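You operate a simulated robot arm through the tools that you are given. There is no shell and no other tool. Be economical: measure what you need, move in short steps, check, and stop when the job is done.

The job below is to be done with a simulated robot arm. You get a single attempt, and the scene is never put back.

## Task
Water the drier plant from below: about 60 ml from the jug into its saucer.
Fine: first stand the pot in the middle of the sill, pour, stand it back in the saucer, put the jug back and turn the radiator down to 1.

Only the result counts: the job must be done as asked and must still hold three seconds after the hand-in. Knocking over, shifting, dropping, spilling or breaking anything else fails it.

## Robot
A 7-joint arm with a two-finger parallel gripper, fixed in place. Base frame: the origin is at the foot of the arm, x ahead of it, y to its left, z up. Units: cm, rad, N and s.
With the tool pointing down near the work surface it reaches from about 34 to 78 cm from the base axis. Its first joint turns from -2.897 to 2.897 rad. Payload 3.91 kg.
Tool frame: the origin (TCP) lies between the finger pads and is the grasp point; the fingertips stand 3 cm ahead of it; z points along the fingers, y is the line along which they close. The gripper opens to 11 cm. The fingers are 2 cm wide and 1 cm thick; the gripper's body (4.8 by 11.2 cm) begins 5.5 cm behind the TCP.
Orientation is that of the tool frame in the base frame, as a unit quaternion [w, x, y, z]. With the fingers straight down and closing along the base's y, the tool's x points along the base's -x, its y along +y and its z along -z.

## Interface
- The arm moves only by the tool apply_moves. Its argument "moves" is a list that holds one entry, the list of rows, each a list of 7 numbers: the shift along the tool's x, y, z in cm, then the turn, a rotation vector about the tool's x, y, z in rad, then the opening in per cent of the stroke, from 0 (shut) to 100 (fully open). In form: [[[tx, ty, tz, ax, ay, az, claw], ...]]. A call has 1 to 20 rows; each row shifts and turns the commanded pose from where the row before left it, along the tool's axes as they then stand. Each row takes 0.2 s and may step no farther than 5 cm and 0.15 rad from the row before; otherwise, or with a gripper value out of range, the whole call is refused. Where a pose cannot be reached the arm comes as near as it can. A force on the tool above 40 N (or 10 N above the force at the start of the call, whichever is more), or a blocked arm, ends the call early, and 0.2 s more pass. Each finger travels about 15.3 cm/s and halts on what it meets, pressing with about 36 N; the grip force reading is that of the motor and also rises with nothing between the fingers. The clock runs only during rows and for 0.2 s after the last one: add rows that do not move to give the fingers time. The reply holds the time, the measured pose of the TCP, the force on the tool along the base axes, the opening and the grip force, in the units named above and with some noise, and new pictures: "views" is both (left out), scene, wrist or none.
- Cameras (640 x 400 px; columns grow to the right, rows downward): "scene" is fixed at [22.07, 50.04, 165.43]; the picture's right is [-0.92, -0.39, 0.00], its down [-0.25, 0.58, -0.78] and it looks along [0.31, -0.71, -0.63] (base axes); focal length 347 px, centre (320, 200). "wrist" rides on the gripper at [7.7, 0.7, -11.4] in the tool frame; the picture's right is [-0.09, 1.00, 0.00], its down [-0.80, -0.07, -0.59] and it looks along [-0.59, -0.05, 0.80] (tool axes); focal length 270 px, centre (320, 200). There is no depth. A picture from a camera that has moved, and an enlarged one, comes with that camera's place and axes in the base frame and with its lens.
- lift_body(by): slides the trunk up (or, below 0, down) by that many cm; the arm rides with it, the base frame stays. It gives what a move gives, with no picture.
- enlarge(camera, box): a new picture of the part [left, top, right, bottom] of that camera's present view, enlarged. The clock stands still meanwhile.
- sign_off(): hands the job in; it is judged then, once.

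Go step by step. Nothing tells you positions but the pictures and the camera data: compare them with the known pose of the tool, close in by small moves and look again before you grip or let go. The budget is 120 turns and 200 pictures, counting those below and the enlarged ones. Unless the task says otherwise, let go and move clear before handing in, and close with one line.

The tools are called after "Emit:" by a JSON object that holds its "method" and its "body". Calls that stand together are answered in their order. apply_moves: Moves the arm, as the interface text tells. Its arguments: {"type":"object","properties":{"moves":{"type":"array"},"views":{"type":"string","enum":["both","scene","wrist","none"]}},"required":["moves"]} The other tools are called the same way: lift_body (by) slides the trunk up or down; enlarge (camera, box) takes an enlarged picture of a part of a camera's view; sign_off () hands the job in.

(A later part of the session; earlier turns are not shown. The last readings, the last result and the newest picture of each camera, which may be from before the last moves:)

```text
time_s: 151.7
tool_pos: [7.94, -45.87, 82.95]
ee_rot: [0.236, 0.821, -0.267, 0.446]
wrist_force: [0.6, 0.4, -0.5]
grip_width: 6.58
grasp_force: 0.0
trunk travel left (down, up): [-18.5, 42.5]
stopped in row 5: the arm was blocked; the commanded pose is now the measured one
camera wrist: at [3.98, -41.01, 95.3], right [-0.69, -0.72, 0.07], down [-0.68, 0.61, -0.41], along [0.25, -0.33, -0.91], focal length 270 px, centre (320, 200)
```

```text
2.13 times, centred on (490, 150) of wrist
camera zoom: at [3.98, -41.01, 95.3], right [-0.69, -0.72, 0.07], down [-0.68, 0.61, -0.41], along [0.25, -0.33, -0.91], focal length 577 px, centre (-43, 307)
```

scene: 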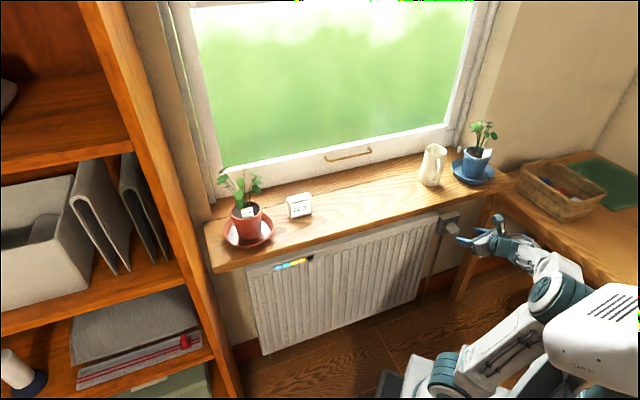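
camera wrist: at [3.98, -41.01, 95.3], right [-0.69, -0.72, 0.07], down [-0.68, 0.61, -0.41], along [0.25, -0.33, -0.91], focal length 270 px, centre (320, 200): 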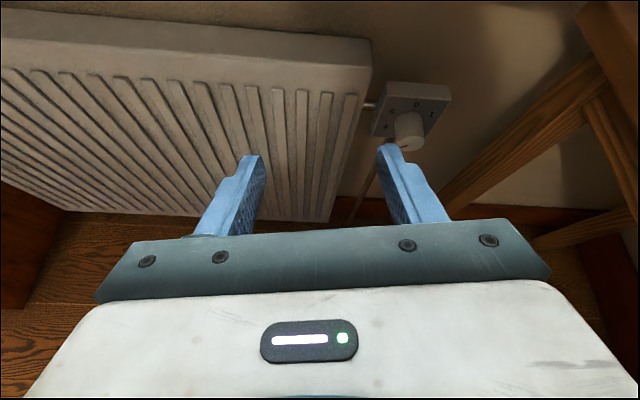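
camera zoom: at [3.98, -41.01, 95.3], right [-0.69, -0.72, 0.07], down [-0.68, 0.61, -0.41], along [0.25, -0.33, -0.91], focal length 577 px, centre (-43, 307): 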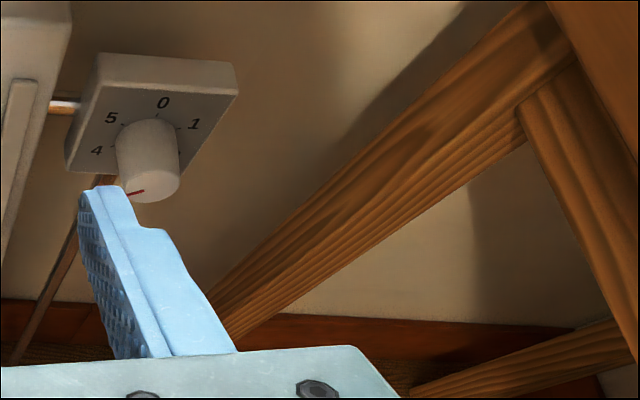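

The elbow is close to the robot's own head and the desk edge. I'll raise the trunk a little, then move the hand up and turn it radially to bring the elbow back in.

Emit:
{"method": "lift_body", "body": {"by": 8}}

Emit:
{"method": "apply_moves", "body": {"moves": [[[3.5, 0, -1.95, 0, 0, 0, 60], [3.5, 0, -1.95, 0, 0, 0, 60], [3.5, 0, -1.95, 0, 0, 0, 60], [3.5, 0, -1.95, 0, 0, 0, 60], [3.5, 0, -1.95, 0, 0, 0, 60], [0, 0, 0, 0, -0.1, 0, 60], [0, 0, 0, 0, -0.1, 0, 60], [0, 0, 0, -0.1, 0, 0.085, 60], [0, 0, 0, -0.1, 0, 0.085, 60], [0, 0, 0, -0.1, 0, 0.085, 60], [0, 0, 0, -0.1, 0, 0.085, 60], [0, 0, 0, -0.1, 0, 0.085, 60]]]}}

```text
time_s: 152.8
tool_pos: [7.93, -45.81, 91.11]
ee_rot: [0.235, 0.82, -0.268, 0.447]
wrist_force: [-0.3, 0.3, 0.2]
grip_width: 6.58
grasp_force: 0.1
trunk travel left (down, up): [-26.5, 34.5]
```

```text
time_s: 155.4
tool_pos: [9.99, -43.82, 110.98]
ee_rot: [0.332, 0.702, -0.545, 0.316]
wrist_force: [-0.3, 0.0, 0.3]
grip_width: 6.61
grasp_force: 0.1
trunk travel left (down, up): [-26.5, 34.5]
camera wrist: at [9.86, -38.95, 123.88], right [-0.99, -0.14, 0.05], down [-0.15, 0.94, -0.31], along [-0.01, -0.31, -0.95], focal length 270 px, centre (320, 200)
```

scene: 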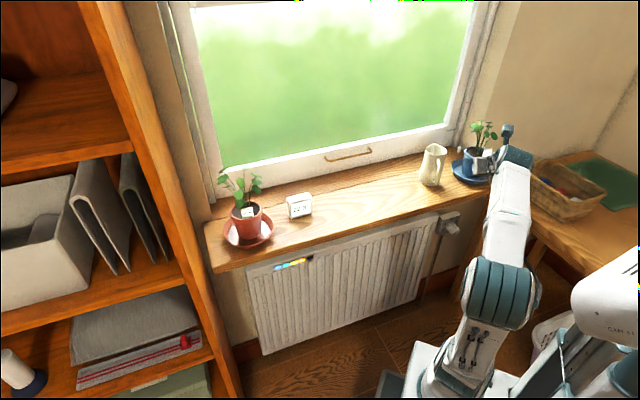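
wrist: 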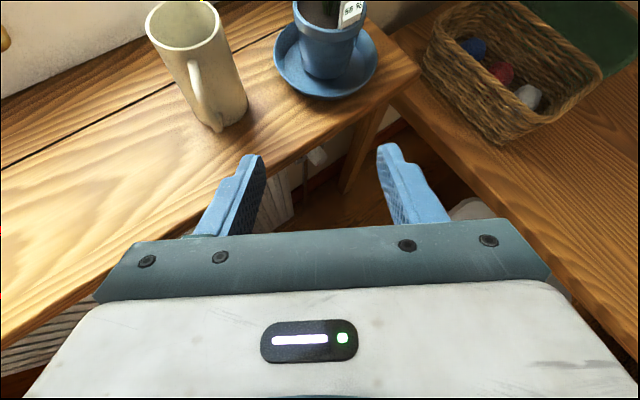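

The elbow is back in plane and I can see the knob between the fingers. I'll lower the trunk and turn the tool to a slanted grasp whose finger pads contain the knob axis.

Emit:
{"method": "lift_body", "body": {"by": -18}}

Emit:
{"method": "apply_moves", "body": {"moves": [[[0, 0, 0, 0.0763, 0.0022, -0.0962, 60], [0, 0, 0, 0.0763, 0.0022, -0.0962, 60], [0, 0, 0, 0.0763, 0.0022, -0.0962, 60], [0, 0, 0, 0.0763, 0.0022, -0.0962, 60], [0, 0, 0, 0.0763, 0.0022, -0.0962, 60], [0, 0, 0, 0, 0, 0, 60]]]}}

```text
time_s: 157.4
tool_pos: [9.92, -43.9, 93.0]
ee_rot: [0.332, 0.703, -0.544, 0.315]
wrist_force: [0.7, -0.6, 0.2]
grip_width: 6.61
grasp_force: 0.2
trunk travel left (down, up): [-8.5, 52.5]
```

```text
time_s: 158.8
tool_pos: [9.97, -43.71, 93.03]
ee_rot: [0.262, 0.86, -0.29, 0.327]
wrist_force: [-0.2, 0.3, -0.1]
grip_width: 6.57
grasp_force: 0.0
trunk travel left (down, up): [-8.5, 52.5]
camera wrist: at [9.42, -39.46, 106.07], right [-0.72, -0.66, 0.2], down [-0.69, 0.69, -0.21], along [0.0, -0.29, -0.96], focal length 270 px, centre (320, 200)
```

scene: 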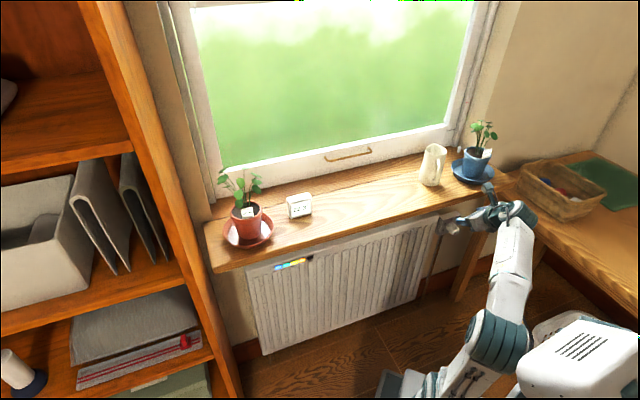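
wrist: 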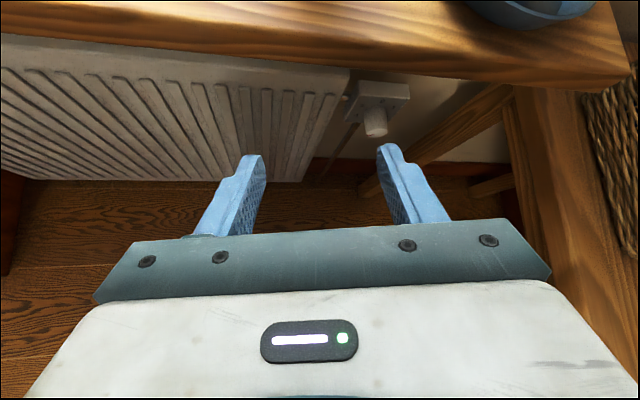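

Both views now agree: knob front at about (11, -71.7, 60), desk edge at s≈-47. I'll roll slightly left about the knob axis to keep clear of the desk and come down towards it.

Emit:
{"method": "apply_moves", "body": {"moves": [[[0, 0, 0, -0.0584, 0, -0.0648, 60], [0, 0, 0, -0.0584, 0, -0.0648, 60], [-2.27, -0.62, 2.98, 0, 0, 0, 60], [-2.27, -0.62, 2.98, 0, 0, 0, 60], [-2.27, -0.62, 2.98, 0, 0, 0, 60], [-2.27, -0.62, 2.98, 0, 0, 0, 60], [-2.27, -0.62, 2.98, 0, 0, 0, 60], [0, 0, 0, 0, 0, 0, 60]]]}}

```text
time_s: 160.6
tool_pos: [8.88, -49.73, 74.97]
ee_rot: [0.333, 0.859, -0.254, 0.293]
wrist_force: [-0.3, -0.7, -0.1]
grip_width: 6.6
grasp_force: 0.0
trunk travel left (down, up): [-8.5, 52.5]
camera wrist: at [9.85, -43.89, 87.31], right [-0.69, -0.63, 0.36], down [-0.71, 0.67, -0.21], along [-0.11, -0.4, -0.91], focal length 270 px, centre (320, 200)
```

scene: 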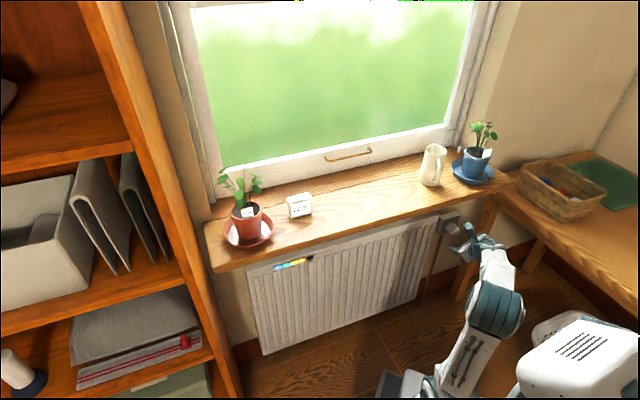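
wrist: 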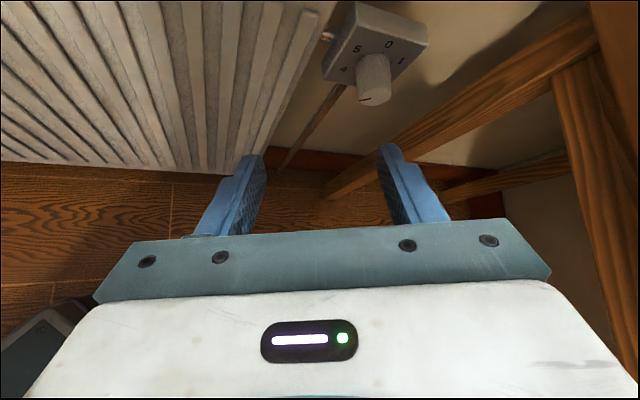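

Good, no obstruction. I'll advance to about 13 cm from the knob.

Emit:
{"method": "apply_moves", "body": {"moves": [[[-0.72, 1.69, 3.2, 0, 0, 0, 60], [-0.72, 1.69, 3.2, 0, 0, 0, 60], [-0.72, 1.69, 3.2, 0, 0, 0, 60], [-0.72, 1.69, 3.2, 0, 0, 0, 60], [0, 0, 0, 0, 0, 0, 60]]]}}

Emit:
{"method": "enlarge", "body": {"camera": "scene", "box": [420, 180, 540, 290]}}

```text
time_s: 161.8
tool_pos: [6.84, -62.83, 68.24]
ee_rot: [0.334, 0.859, -0.254, 0.293]
wrist_force: [0.4, 0.6, -0.1]
grip_width: 6.6
grasp_force: 0.0
trunk travel left (down, up): [-8.5, 52.5]
camera wrist: at [7.88, -56.82, 80.58], right [-0.69, -0.63, 0.36], down [-0.71, 0.67, -0.21], along [-0.11, -0.4, -0.91], focal length 270 px, centre (320, 200)
```

scene: 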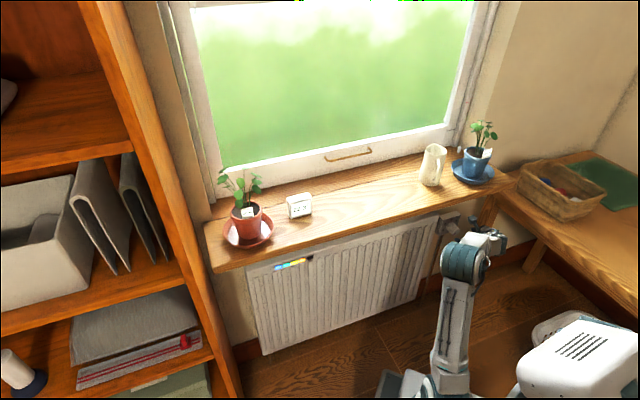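
wrist: 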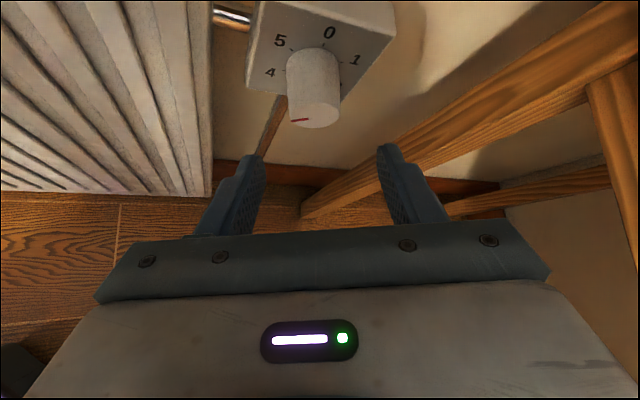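

```text
3.64 times, centred on (480, 235) of scene
camera zoom: at [22.07, 50.04, 165.43], right [-0.92, -0.39, 0.0], down [-0.25, 0.58, -0.78], along [0.31, -0.71, -0.63], focal length 1263 px, centre (-262, 73)
```

zoom: 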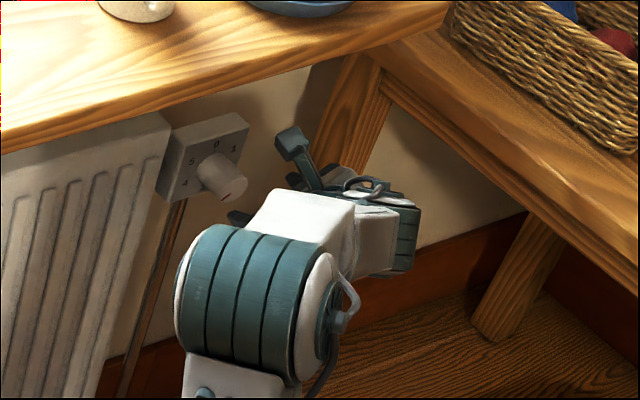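

The knob is right on the tool axis, ~11.5 cm ahead. I'll advance 7 cm and look.

Emit:
{"method": "apply_moves", "body": {"moves": [[[0.13, -0.07, 2.35, 0, 0, 0, 70], [0.13, -0.07, 2.35, 0, 0, 0, 70], [0.13, -0.06, 2.3, 0, 0, 0, 70], [0, 0, 0, 0, 0, 0, 70]]]}}

Emit:
{"method": "enlarge", "body": {"camera": "scene", "box": [430, 190, 500, 260]}}

```text
time_s: 162.8
tool_pos: [9.59, -67.79, 64.19]
ee_rot: [0.334, 0.859, -0.254, 0.293]
wrist_force: [0.1, -0.5, 0.5]
grip_width: 7.69
grasp_force: 0.0
trunk travel left (down, up): [-8.5, 52.5]
camera wrist: at [10.76, -61.84, 76.55], right [-0.69, -0.63, 0.36], down [-0.71, 0.67, -0.21], along [-0.11, -0.4, -0.91], focal length 270 px, centre (320, 200)
```

scene: 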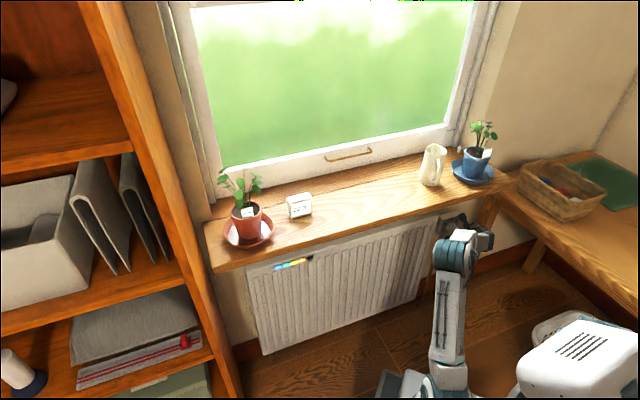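
wrist: 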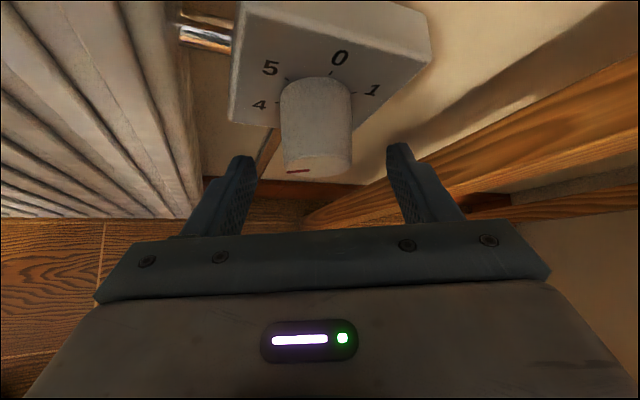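

```text
5.71 times, centred on (465, 225) of scene
camera zoom: at [22.07, 50.04, 165.43], right [-0.92, -0.39, 0.0], down [-0.25, 0.58, -0.78], along [0.31, -0.71, -0.63], focal length 1985 px, centre (-509, 57)
```

zoom: 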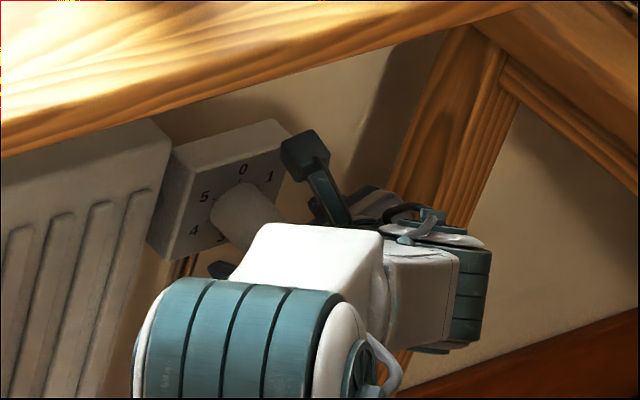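

Centred. I'll advance the last ~4.4 cm so the pads straddle the knob.

Emit:
{"method": "apply_moves", "body": {"moves": [[[0.1, -0.02, 1.5, 0, 0, 0, 70], [0.1, -0.02, 1.5, 0, 0, 0, 70], [0.09, -0.01, 1.4, 0, 0, 0, 70], [0, 0, 0, 0, 0, 0, 70]]]}}

Emit:
{"method": "enlarge", "body": {"camera": "wrist", "box": [200, 40, 460, 240]}}

```text
time_s: 163.8
tool_pos: [11.03, -70.86, 62.0]
ee_rot: [0.335, 0.858, -0.255, 0.293]
wrist_force: [-12.0, 29.6, 12.4]
grip_width: 7.36
grasp_force: 0.0
trunk travel left (down, up): [-8.5, 52.5]
camera wrist: at [12.1, -64.82, 74.26], right [-0.69, -0.62, 0.37], down [-0.71, 0.67, -0.21], along [-0.11, -0.41, -0.91], focal length 270 px, centre (320, 200)
```

scene: 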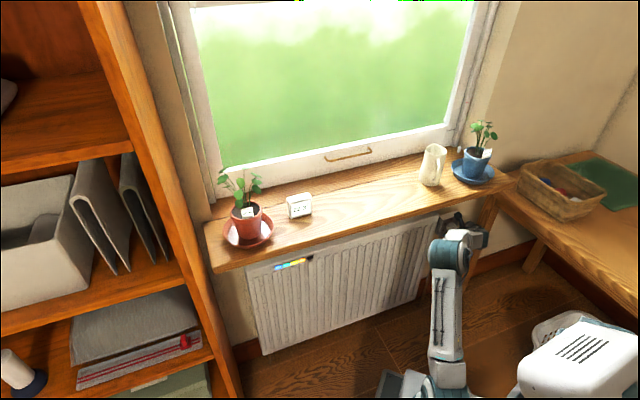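
wrist: 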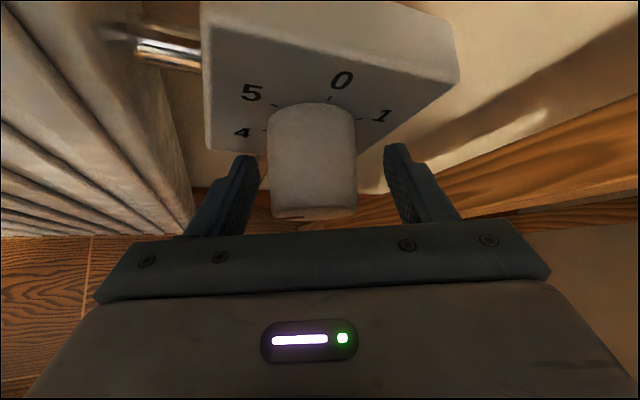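

```text
2.00 times, centred on (330, 140) of wrist
camera zoom: at [12.1, -64.82, 74.26], right [-0.69, -0.62, 0.37], down [-0.71, 0.67, -0.21], along [-0.11, -0.41, -0.91], focal length 541 px, centre (300, 320)
```

zoom: 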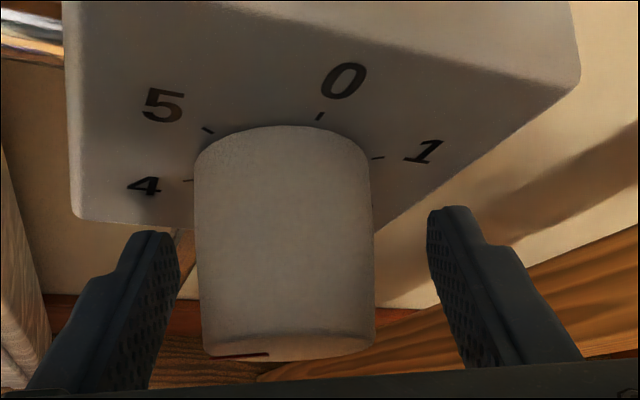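

The fingertips are pressing on the dial plate (~34 N). I'll back off 0.8 cm along the knob axis.

Emit:
{"method": "apply_moves", "body": {"moves": [[[-0.3, 0, -0.4, 0, 0, 0, 70], [-0.35, 0, -0.45, 0, 0, 0, 70], [0, 0, 0, 0, 0, 0, 70]]], "views": "wrist"}}

```text
time_s: 164.6
tool_pos: [10.77, -70.22, 61.77]
ee_rot: [0.333, 0.86, -0.253, 0.294]
wrist_force: [-0.6, 0.2, 0.6]
grip_width: 7.7
grasp_force: 0.1
trunk travel left (down, up): [-8.5, 52.5]
camera wrist: at [11.69, -64.26, 74.04], right [-0.69, -0.63, 0.36], down [-0.71, 0.67, -0.21], along [-0.11, -0.4, -0.91], focal length 270 px, centre (320, 200)
```

wrist: 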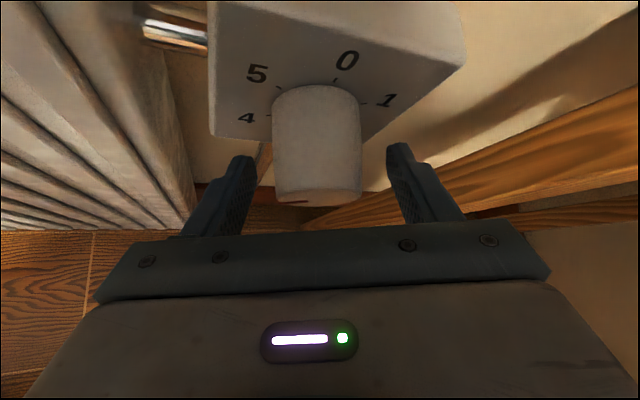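

Free again. I'll centre on the knob axis and close.

Emit:
{"method": "apply_moves", "body": {"moves": [[[0.3, -0.14, -0.27, 0, 0, 0, 70], [0, 0, 0, 0, 0, 0, 50], [0, 0, 0, 0, 0, 0, 30], [0, 0, 0, 0, 0, 0, 10], [0, 0, 0, 0, 0, 0, 10]]], "views": "wrist"}}

```text
time_s: 165.8
tool_pos: [10.89, -70.04, 62.19]
ee_rot: [0.334, 0.859, -0.254, 0.294]
wrist_force: [-1.0, -14.5, 6.8]
grip_width: 3.91
grasp_force: 45.4
trunk travel left (down, up): [-8.5, 52.5]
camera wrist: at [11.83, -64.09, 74.5], right [-0.69, -0.62, 0.36], down [-0.71, 0.67, -0.21], along [-0.11, -0.41, -0.91], focal length 270 px, centre (320, 200)
```

wrist: 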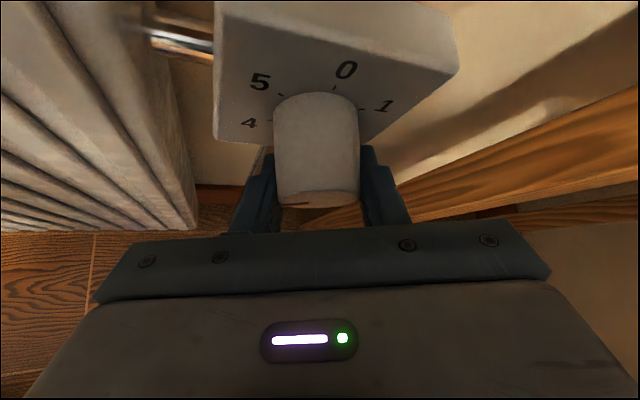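

Gripped (3.9 cm). I'll turn counter-clockwise about the knob axis by about 20° and check.

Emit:
{"method": "apply_moves", "body": {"moves": [[[0, 0, 0, -0.0602, 0, -0.0669, 10], [0, 0, 0, -0.0602, 0, -0.0669, 10], [0, 0, 0, -0.0602, 0, -0.0669, 10], [0, 0, 0, -0.0602, 0, -0.0669, 10], [0, 0, 0, 0, 0, 0, 10]]], "views": "wrist"}}

Emit:
{"method": "enlarge", "body": {"camera": "wrist", "box": [200, 40, 460, 240]}}

```text
time_s: 166.7
tool_pos: [10.71, -70.12, 62.31]
ee_rot: [0.438, 0.846, -0.195, 0.235]
wrist_force: [-9.0, -11.3, 0.1]
grip_width: 3.87
grasp_force: 45.1
trunk travel left (down, up): [-8.5, 52.5]
stopped in row 4: the force on the tool passed its limit (the readings are from after the stop); the commanded pose is now the measured one
camera wrist: at [13.87, -61.99, 72.83], right [-0.6, -0.53, 0.6], down [-0.75, 0.63, -0.2], along [-0.27, -0.57, -0.78], focal length 270 px, centre (320, 200)
```

wrist: 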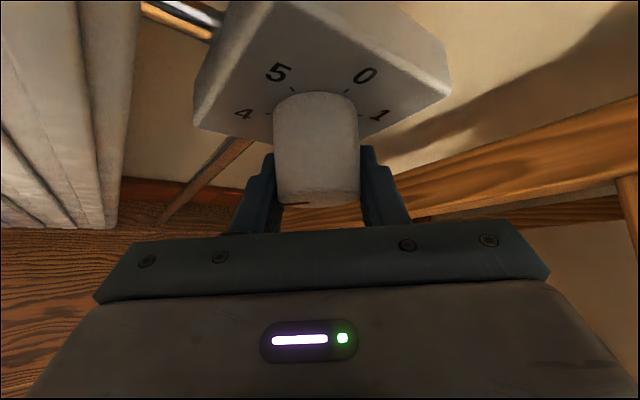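

```text
2.00 times, centred on (330, 140) of wrist
camera zoom: at [13.87, -61.99, 72.83], right [-0.6, -0.53, 0.6], down [-0.75, 0.63, -0.2], along [-0.27, -0.57, -0.78], focal length 541 px, centre (300, 320)
```

zoom: 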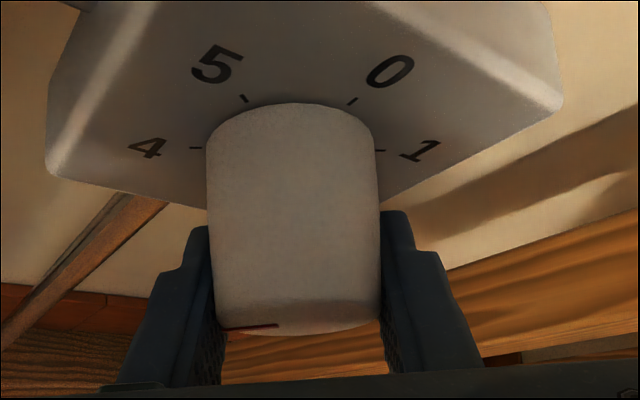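

The knob turned with the gripper (pointer fixed in the tool view, numerals rotated ~18°). The side force comes from a small pivot offset, so I'll shift 0.3 cm to relieve it and continue.

Emit:
{"method": "apply_moves", "body": {"moves": [[[-0.144, 0.229, 0.131, 0, 0, 0, 10], [0, 0, 0, -0.0535, 0, -0.0594, 10], [0, 0, 0, -0.0535, 0, -0.0594, 10], [0, 0, 0, -0.0535, 0, -0.0594, 10], [0, 0, 0, 0, 0, 0, 10]]], "views": "none"}}

Emit:
{"method": "enlarge", "body": {"camera": "wrist", "box": [200, 40, 460, 240]}}

```text
time_s: 167.9
tool_pos: [10.54, -70.22, 62.52]
ee_rot: [0.525, 0.821, -0.136, 0.18]
wrist_force: [-7.3, 1.1, 8.5]
grip_width: 3.87
grasp_force: 44.9
trunk travel left (down, up): [-8.5, 52.5]
```

```text
2.00 times, centred on (330, 140) of wrist
camera zoom: at [15.34, -60.45, 70.73], right [-0.49, -0.41, 0.77], down [-0.78, 0.6, -0.18], along [-0.39, -0.69, -0.61], focal length 541 px, centre (300, 320)
```

zoom: 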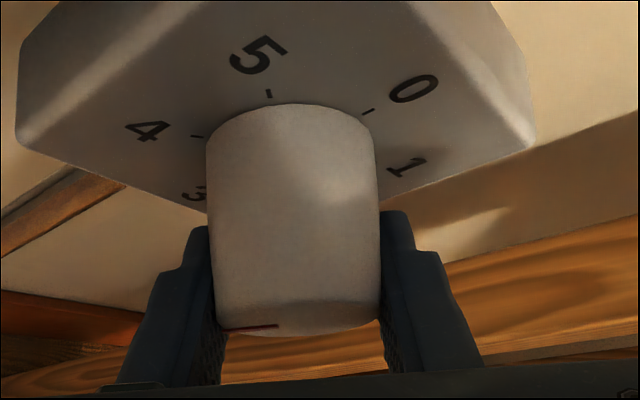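

Another ~14° turned with low side force. Continuing.

Emit:
{"method": "apply_moves", "body": {"moves": [[[0, 0, 0, -0.0535, 0, -0.0594, 10], [0, 0, 0, -0.0535, 0, -0.0594, 10], [0, 0, 0, -0.0535, 0, -0.0594, 10], [0, 0, 0, 0, 0, 0, 10]]], "views": "scene"}}

Emit:
{"method": "enlarge", "body": {"camera": "wrist", "box": [200, 40, 460, 240]}}

```text
time_s: 169.0
tool_pos: [10.53, -70.33, 62.58]
ee_rot: [0.605, 0.784, -0.077, 0.119]
wrist_force: [-9.7, -8.2, 3.3]
grip_width: 3.89
grasp_force: 44.4
trunk travel left (down, up): [-8.5, 52.5]
stopped in row 4: the force on the tool passed its limit (the readings are from after the stop); the commanded pose is now the measured one
```

scene: 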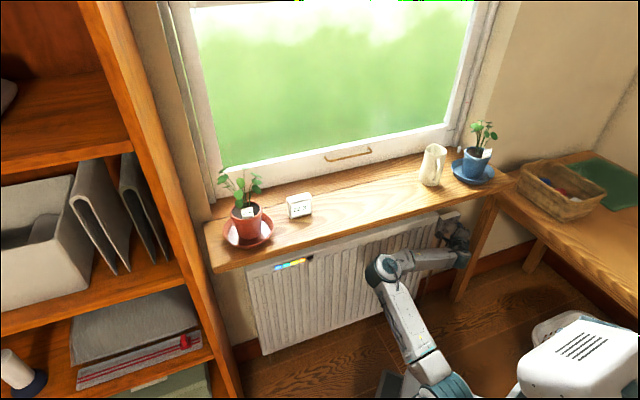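

```text
2.00 times, centred on (330, 140) of wrist
camera zoom: at [16.52, -59.31, 68.14], right [-0.35, -0.26, 0.9], down [-0.81, 0.57, -0.15], along [-0.48, -0.78, -0.41], focal length 541 px, centre (300, 320)
```

zoom: 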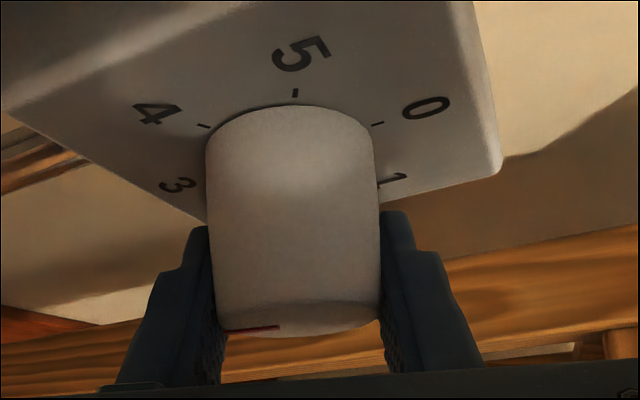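

The elbow has swung to the free left side and about 43° is done. I'll relieve the side force and keep turning.

Emit:
{"method": "apply_moves", "body": {"moves": [[[-0.17, 0.09, 0.157, 0, 0, 0, 10], [0, 0, 0, -0.0535, 0, -0.0594, 10], [0, 0, 0, -0.0535, 0, -0.0594, 10], [0, 0, 0, -0.0535, 0, -0.0594, 10], [0, 0, 0, 0, 0, 0, 10]]], "views": "scene"}}

Emit:
{"method": "enlarge", "body": {"camera": "wrist", "box": [200, 40, 460, 240]}}

```text
time_s: 170.2
tool_pos: [10.45, -70.35, 62.83]
ee_rot: [0.674, 0.736, -0.015, 0.061]
wrist_force: [-7.8, 11.5, 14.7]
grip_width: 3.91
grasp_force: 44.3
trunk travel left (down, up): [-8.5, 52.5]
```

scene: 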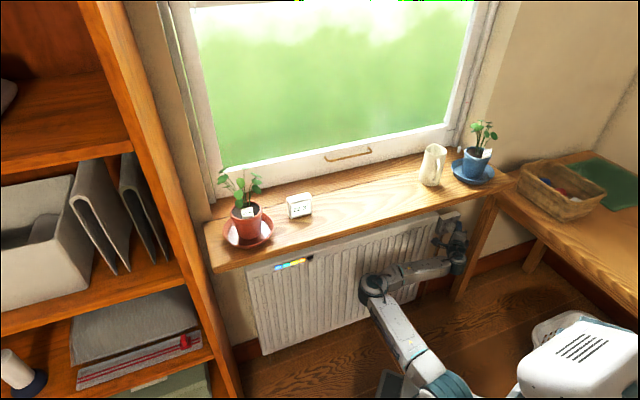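

```text
2.00 times, centred on (330, 140) of wrist
camera zoom: at [17.16, -58.66, 65.26], right [-0.19, -0.09, 0.98], down [-0.83, 0.55, -0.11], along [-0.53, -0.83, -0.18], focal length 541 px, centre (300, 320)
```

zoom: 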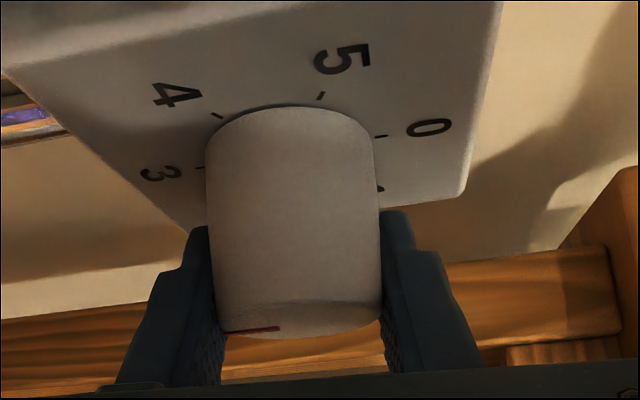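

It keeps working (about 57° so far). Continuing.

Emit:
{"method": "apply_moves", "body": {"moves": [[[0, 0, 0, -0.0535, 0, -0.0594, 10], [0, 0, 0, -0.0535, 0, -0.0594, 10], [0, 0, 0, -0.0535, 0, -0.0594, 10], [0, 0, 0, 0, 0, 0, 10]]], "views": "scene"}}

Emit:
{"method": "enlarge", "body": {"camera": "wrist", "box": [200, 40, 460, 240]}}

```text
time_s: 171.1
tool_pos: [10.44, -70.48, 62.95]
ee_rot: [0.735, 0.677, 0.043, 0.0]
wrist_force: [-6.7, 2.5, 8.2]
grip_width: 3.92
grasp_force: 44.8
trunk travel left (down, up): [-8.5, 52.5]
stopped in row 4: the force on the tool passed its limit (the readings are from after the stop); the commanded pose is now the measured one
```

scene: 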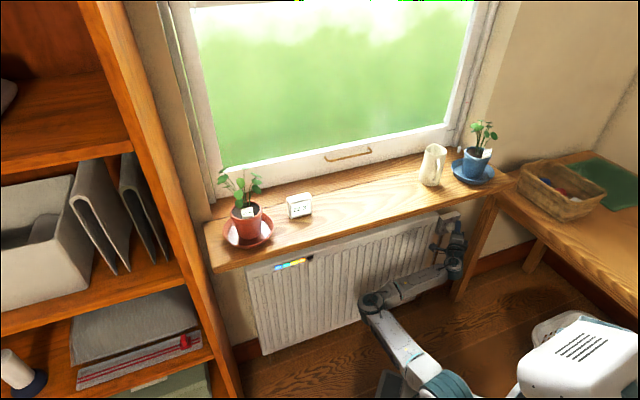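

```text
2.00 times, centred on (330, 140) of wrist
camera zoom: at [17.38, -58.54, 62.31], right [-0.03, 0.08, 1.0], down [-0.84, 0.54, -0.07], along [-0.54, -0.84, 0.05], focal length 541 px, centre (300, 320)
```

zoom: 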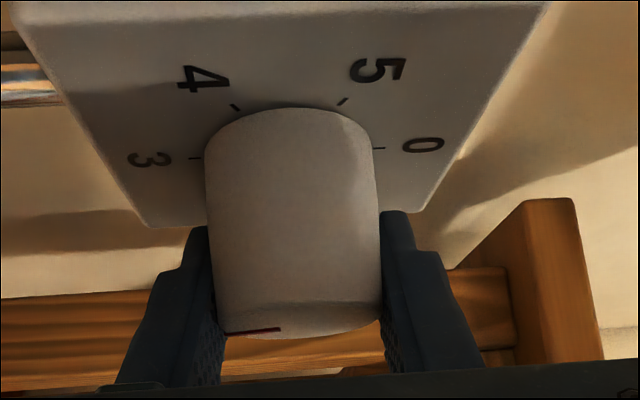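

About 70° now. Continuing in the same way.

Emit:
{"method": "apply_moves", "body": {"moves": [[[0, 0, 0, -0.0535, 0, -0.0594, 10], [0, 0, 0, -0.0535, 0, -0.0594, 10], [0, 0, 0, -0.0535, 0, -0.0594, 10], [0, 0, 0, 0, 0, 0, 10]]], "views": "none"}}

Emit:
{"method": "apply_moves", "body": {"moves": [[[0, 0, 0, -0.0535, 0, -0.0594, 10], [0, 0, 0, -0.0535, 0, -0.0594, 10], [0, 0, 0, -0.0535, 0, -0.0594, 10], [0, 0, 0, 0, 0, 0, 10]]], "views": "scene"}}

Emit:
{"method": "enlarge", "body": {"camera": "wrist", "box": [200, 40, 460, 240]}}

```text
time_s: 172.1
tool_pos: [10.41, -70.4, 63.28]
ee_rot: [0.775, 0.624, 0.092, -0.049]
wrist_force: [-7.1, 9.5, 12.9]
grip_width: 3.91
grasp_force: 45.3
trunk travel left (down, up): [-8.5, 52.5]
```

```text
time_s: 172.3
tool_pos: [10.43, -70.78, 63.34]
ee_rot: [0.772, 0.625, 0.102, -0.06]
wrist_force: [-3.8, 0.2, 1.2]
grip_width: 3.89
grasp_force: 44.6
out of reach, approached as far as the arm can: row 1
trunk travel left (down, up): [-8.5, 52.5]
stopped in row 1: the force on the tool passed its limit (the readings are from after the stop); the commanded pose is now the measured one
```

scene: 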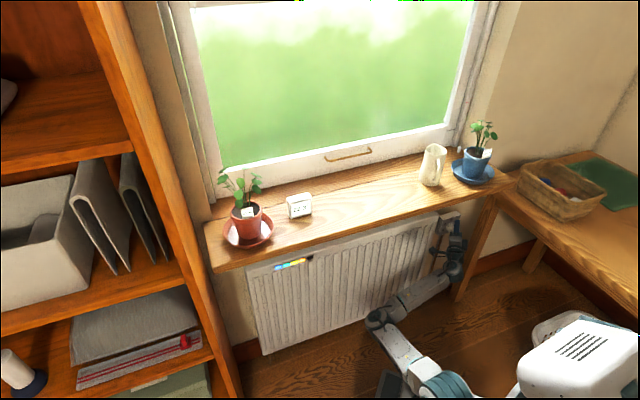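

```text
2.00 times, centred on (330, 140) of wrist
camera zoom: at [17.05, -59.11, 59.9], right [0.13, 0.21, 0.97], down [-0.84, 0.54, 0.0], along [-0.52, -0.82, 0.25], focal length 541 px, centre (300, 320)
```

zoom: 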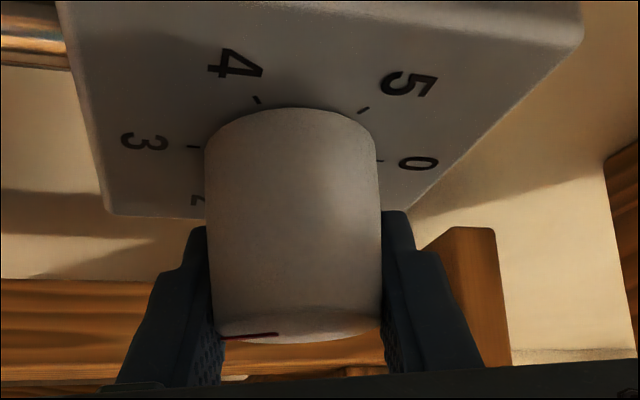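

Reach limit: about 83° turned. I'll open, recentre on the axis estimated from that turn, and rotate the open hand back for a second grip.

Emit:
{"method": "apply_moves", "body": {"moves": [[[0, 0, 0, 0, 0, 0, 45], [0, 0, 0, 0, 0, 0, 62], [0, 0, 0, 0, 0, 0, 62], [0.35, 0.15, -0.32, 0, 0, 0, 62], [0.35, 0.15, -0.32, 0, 0, 0, 62], [0, 0, 0, 0, 0, 0, 62]]], "views": "wrist"}}

Emit:
{"method": "enlarge", "body": {"camera": "scene", "box": [425, 200, 475, 245]}}

```text
time_s: 173.8
tool_pos: [11.2, -70.04, 63.52]
ee_rot: [0.77, 0.627, 0.101, -0.06]
wrist_force: [-0.5, 0.2, 0.0]
grip_width: 6.83
grasp_force: 0.2
trunk travel left (down, up): [-8.5, 52.5]
camera wrist: at [17.69, -58.42, 60.08], right [0.13, 0.2, 0.97], down [-0.84, 0.54, 0.0], along [-0.52, -0.82, 0.24], focal length 270 px, centre (320, 200)
```

wrist: 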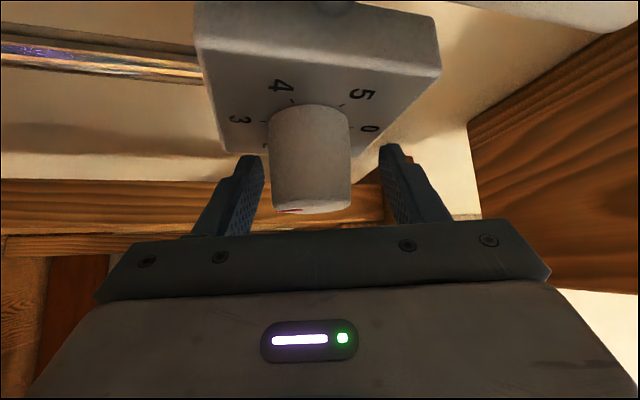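

```text
8.89 times, centred on (450, 222) of scene
camera zoom: at [22.07, 50.04, 165.43], right [-0.92, -0.39, 0.0], down [-0.25, 0.58, -0.78], along [0.31, -0.71, -0.63], focal length 3088 px, centre (-836, 0)
```

zoom: 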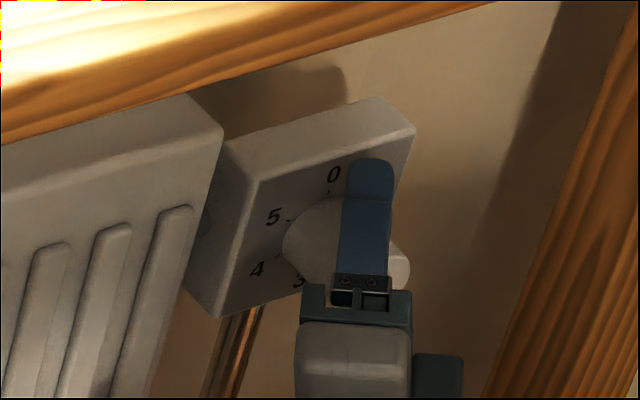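

I'll centre (−0.35 cm in tool y) and rotate the open hand back clockwise about the knob axis.

Emit:
{"method": "apply_moves", "body": {"moves": [[[0, -0.35, 0, 0, 0, 0, 62], [0, 0, 0, 0.0669, 0, 0.0743, 62], [0, 0, 0, 0.0669, 0, 0.0743, 62], [0, 0, 0, 0.0669, 0, 0.0743, 62], [0, 0, 0, 0.0669, 0, 0.0743, 62], [0, 0, 0, 0.0669, 0, 0.0743, 62], [0, 0, 0, 0.0669, 0, 0.0743, 62], [0, 0, 0, 0.0669, 0, 0.0743, 62], [0, 0, 0, 0, 0, 0, 62]]]}}

```text
time_s: 175.8
tool_pos: [11.05, -70.1, 63.48]
ee_rot: [0.597, 0.79, -0.078, 0.116]
wrist_force: [-0.3, 0.2, -0.2]
grip_width: 6.82
grasp_force: 0.0
out of reach, approached as far as the arm can: row 1
trunk travel left (down, up): [-8.5, 52.5]
camera wrist: at [17.15, -59.11, 69.17], right [-0.35, -0.28, 0.9], down [-0.81, 0.58, -0.13], along [-0.48, -0.77, -0.42], focal length 270 px, centre (320, 200)
```

scene: 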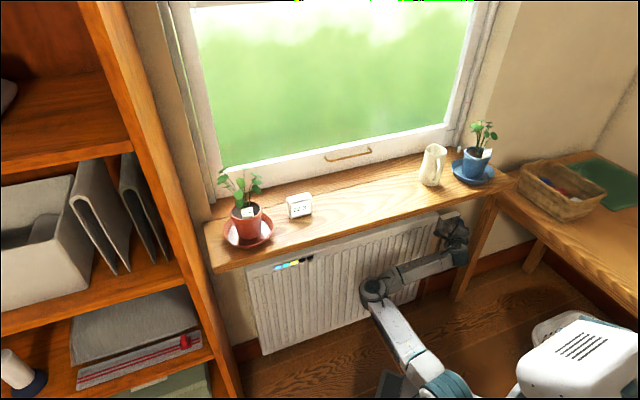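
wrist: 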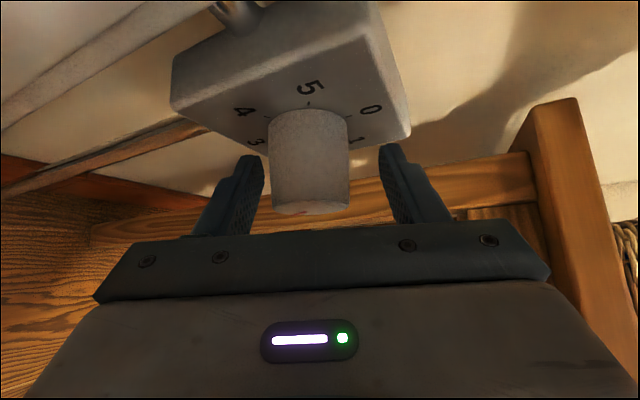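

Good. I'll rotate back further and correct the sideways offset.

Emit:
{"method": "apply_moves", "body": {"moves": [[[0, -0.35, 0, 0, 0, 0, 62], [0, 0, 0, 0.0669, 0, 0.0743, 62], [0, 0, 0, 0.0669, 0, 0.0743, 62], [0, 0, 0, 0.0669, 0, 0.0743, 62], [0, 0, 0, 0.0669, 0, 0.0743, 62], [0, 0, 0, 0.0669, 0, 0.0743, 62], [0, 0, 0, 0.0669, 0, 0.0743, 62], [0, 0, 0, 0.0669, 0, 0.0743, 62], [0, 0, 0, 0.0669, 0, 0.0743, 62], [0, 0, 0, 0, 0, 0, 62]]]}}

Emit:
{"method": "enlarge", "body": {"camera": "wrist", "box": [200, 40, 460, 240]}}

```text
time_s: 177.9
tool_pos: [11.29, -69.82, 63.2]
ee_rot: [0.309, 0.861, -0.269, 0.302]
wrist_force: [0.2, 0.3, -0.3]
grip_width: 6.82
grasp_force: 0.0
trunk travel left (down, up): [-8.5, 52.5]
camera wrist: at [11.84, -64.54, 75.8], right [-0.71, -0.64, 0.31], down [-0.7, 0.68, -0.2], along [-0.08, -0.36, -0.93], focal length 270 px, centre (320, 200)
```

scene: 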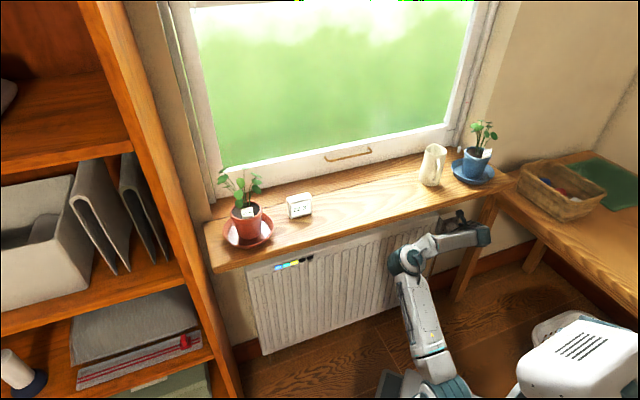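
wrist: 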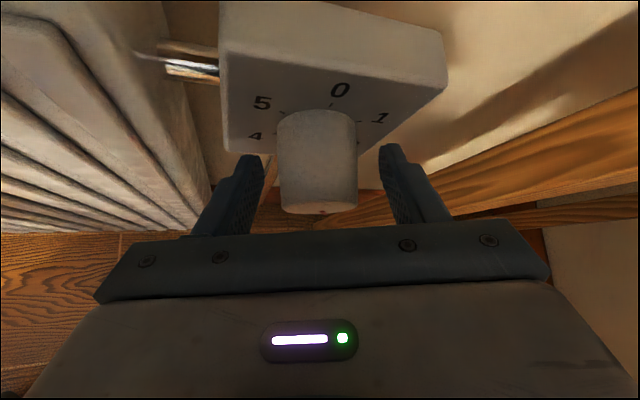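

```text
2.00 times, centred on (330, 140) of wrist
camera zoom: at [11.84, -64.54, 75.8], right [-0.71, -0.64, 0.31], down [-0.7, 0.68, -0.2], along [-0.08, -0.36, -0.93], focal length 541 px, centre (300, 320)
```

zoom: 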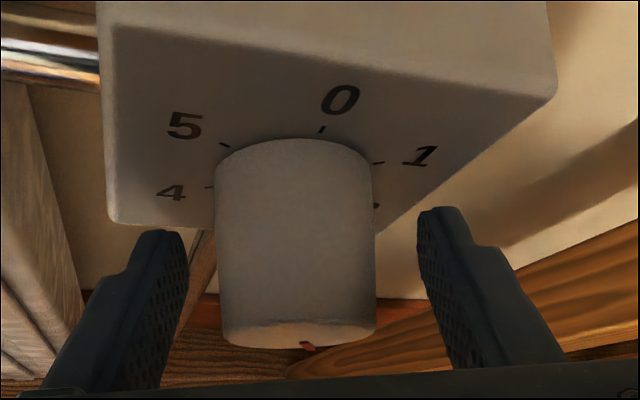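

The pointer has moved round as expected. I'll go back a bit further (~9°) for range, then grip again.

Emit:
{"method": "apply_moves", "body": {"moves": [[[0, 0, 0, 0.0502, 0, 0.0557, 62], [0, 0, 0, 0.0502, 0, 0.0557, 62], [0, 0, 0, 0, 0, 0, 45], [0, 0, 0, 0, 0, 0, 30], [0, 0, 0, 0, 0, 0, 10], [0, 0, 0, 0, 0, 0, 10]]], "views": "wrist"}}

Emit:
{"method": "enlarge", "body": {"camera": "scene", "box": [425, 190, 505, 260]}}

```text
time_s: 179.3
tool_pos: [11.27, -69.95, 63.25]
ee_rot: [0.25, 0.859, -0.302, 0.33]
wrist_force: [0.2, 4.8, -0.8]
grip_width: 4.0
grasp_force: 45.6
trunk travel left (down, up): [-8.5, 52.5]
camera wrist: at [10.48, -65.89, 76.29], right [-0.73, -0.66, 0.17], down [-0.68, 0.7, -0.2], along [0.02, -0.26, -0.97], focal length 270 px, centre (320, 200)
```

wrist: 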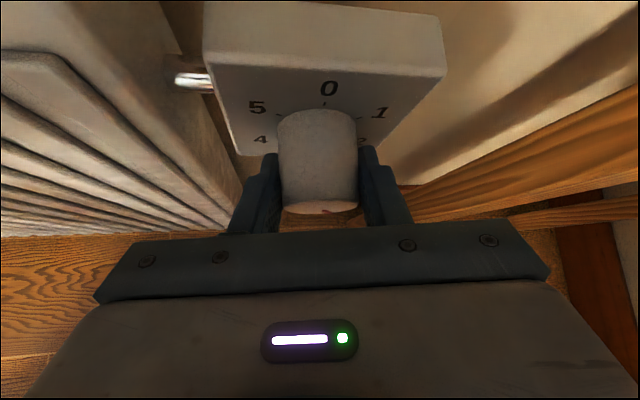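

```text
5.71 times, centred on (465, 225) of scene
camera zoom: at [22.07, 50.04, 165.43], right [-0.92, -0.39, 0.0], down [-0.25, 0.58, -0.78], along [0.31, -0.71, -0.63], focal length 1985 px, centre (-509, 57)
```

zoom: 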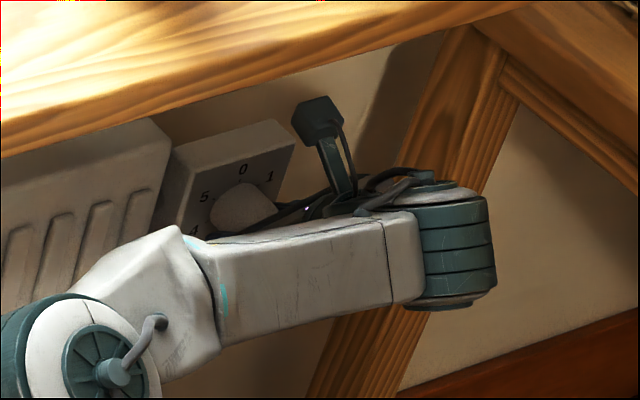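

Gripped with little side load. I'll read the pointer, then turn.

Emit:
{"method": "enlarge", "body": {"camera": "wrist", "box": [200, 60, 440, 230]}}

Emit:
{"method": "apply_moves", "body": {"moves": [[[0, 0, 0, -0.0535, 0, -0.0594, 10], [0, 0, 0, -0.0535, 0, -0.0594, 10], [0, 0, 0, -0.0535, 0, -0.0594, 10], [0, 0, 0, -0.0535, 0, -0.0594, 10], [0, 0, 0, -0.0535, 0, -0.0594, 10], [0, 0, 0, 0, 0, 0, 10]]], "views": "none"}}

Emit:
{"method": "apply_moves", "body": {"moves": [[[0, 0, 0, -0.0535, 0, -0.0594, 10], [0, 0, 0, -0.0535, 0, -0.0594, 10], [0, 0, 0, -0.0535, 0, -0.0594, 10], [0, 0, 0, -0.0535, 0, -0.0594, 10], [0, 0, 0, -0.0535, 0, -0.0594, 10], [0, 0, 0, 0, 0, 0, 10]]], "views": "none"}}

Emit:
{"method": "enlarge", "body": {"camera": "wrist", "box": [200, 60, 440, 230]}}

```text
2.35 times, centred on (320, 145) of wrist
camera zoom: at [10.48, -65.89, 76.29], right [-0.73, -0.66, 0.17], down [-0.68, 0.7, -0.2], along [0.02, -0.26, -0.97], focal length 636 px, centre (320, 329)
```

zoom: 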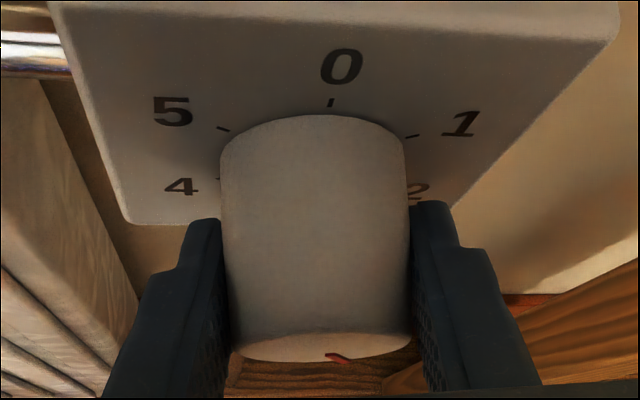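

```text
time_s: 180.8
tool_pos: [11.24, -69.81, 63.12]
ee_rot: [0.408, 0.853, -0.214, 0.247]
wrist_force: [2.0, 13.1, -1.8]
grip_width: 4.03
grasp_force: 45.4
trunk travel left (down, up): [-8.5, 52.5]
```

```text
time_s: 182.2
tool_pos: [11.2, -69.84, 63.21]
ee_rot: [0.549, 0.814, -0.115, 0.153]
wrist_force: [2.8, 18.2, -10.1]
grip_width: 4.03
grasp_force: 45.5
trunk travel left (down, up): [-8.5, 52.5]
```

```text
2.35 times, centred on (320, 145) of wrist
camera zoom: at [16.63, -59.6, 70.5], right [-0.44, -0.37, 0.82], down [-0.79, 0.59, -0.15], along [-0.43, -0.72, -0.55], focal length 636 px, centre (320, 329)
```

zoom: 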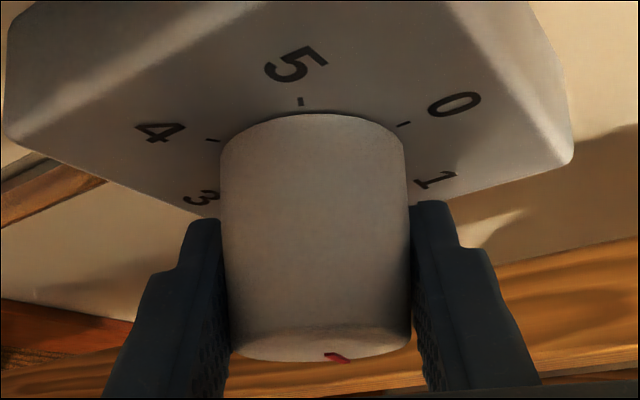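

The pointer moves with the hand; at this grip it started at ≈2.4 and 46° has been turned since. I'll relieve the side load and continue ~35°.

Emit:
{"method": "apply_moves", "body": {"moves": [[[0.01, -0.3, -0.2, 0, 0, 0, 10], [0, 0, 0, -0.0535, 0, -0.0594, 10], [0, 0, 0, -0.0535, 0, -0.0594, 10], [0, 0, 0, -0.0535, 0, -0.0594, 10], [0, 0, 0, -0.0535, 0, -0.0594, 10], [0, 0, 0, 0, 0, 0, 10]]], "views": "none"}}

Emit:
{"method": "apply_moves", "body": {"moves": [[[0, 0, 0, -0.0535, 0, -0.0594, 10], [0, 0, 0, -0.0535, 0, -0.0594, 10], [0, 0, 0, -0.0535, 0, -0.0594, 10], [0, 0, 0, 0, 0, 0, 10]]], "views": "scene"}}

Emit:
{"method": "enlarge", "body": {"camera": "wrist", "box": [200, 60, 440, 230]}}

```text
time_s: 183.6
tool_pos: [11.18, -69.79, 62.97]
ee_rot: [0.648, 0.758, -0.036, 0.074]
wrist_force: [-3.5, -35.4, 12.4]
grip_width: 4.0
grasp_force: 44.7
trunk travel left (down, up): [-8.5, 52.5]
```

```text
time_s: 184.6
tool_pos: [11.27, -69.62, 62.98]
ee_rot: [0.71, 0.704, 0.027, 0.013]
wrist_force: [-2.5, -17.1, 12.8]
grip_width: 3.99
grasp_force: 44.3
trunk travel left (down, up): [-8.5, 52.5]
```

scene: 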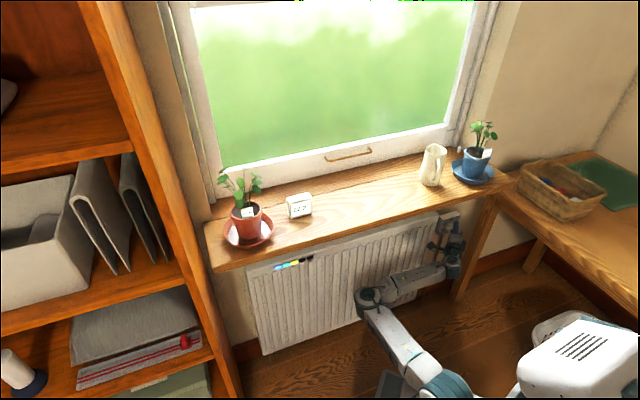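

```text
2.35 times, centred on (320, 145) of wrist
camera zoom: at [18.21, -57.75, 63.38], right [-0.07, 0.01, 1.0], down [-0.83, 0.55, -0.06], along [-0.55, -0.84, -0.03], focal length 636 px, centre (320, 329)
```

zoom: 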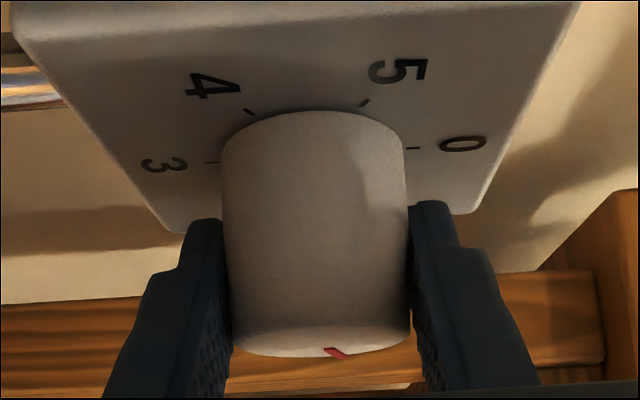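

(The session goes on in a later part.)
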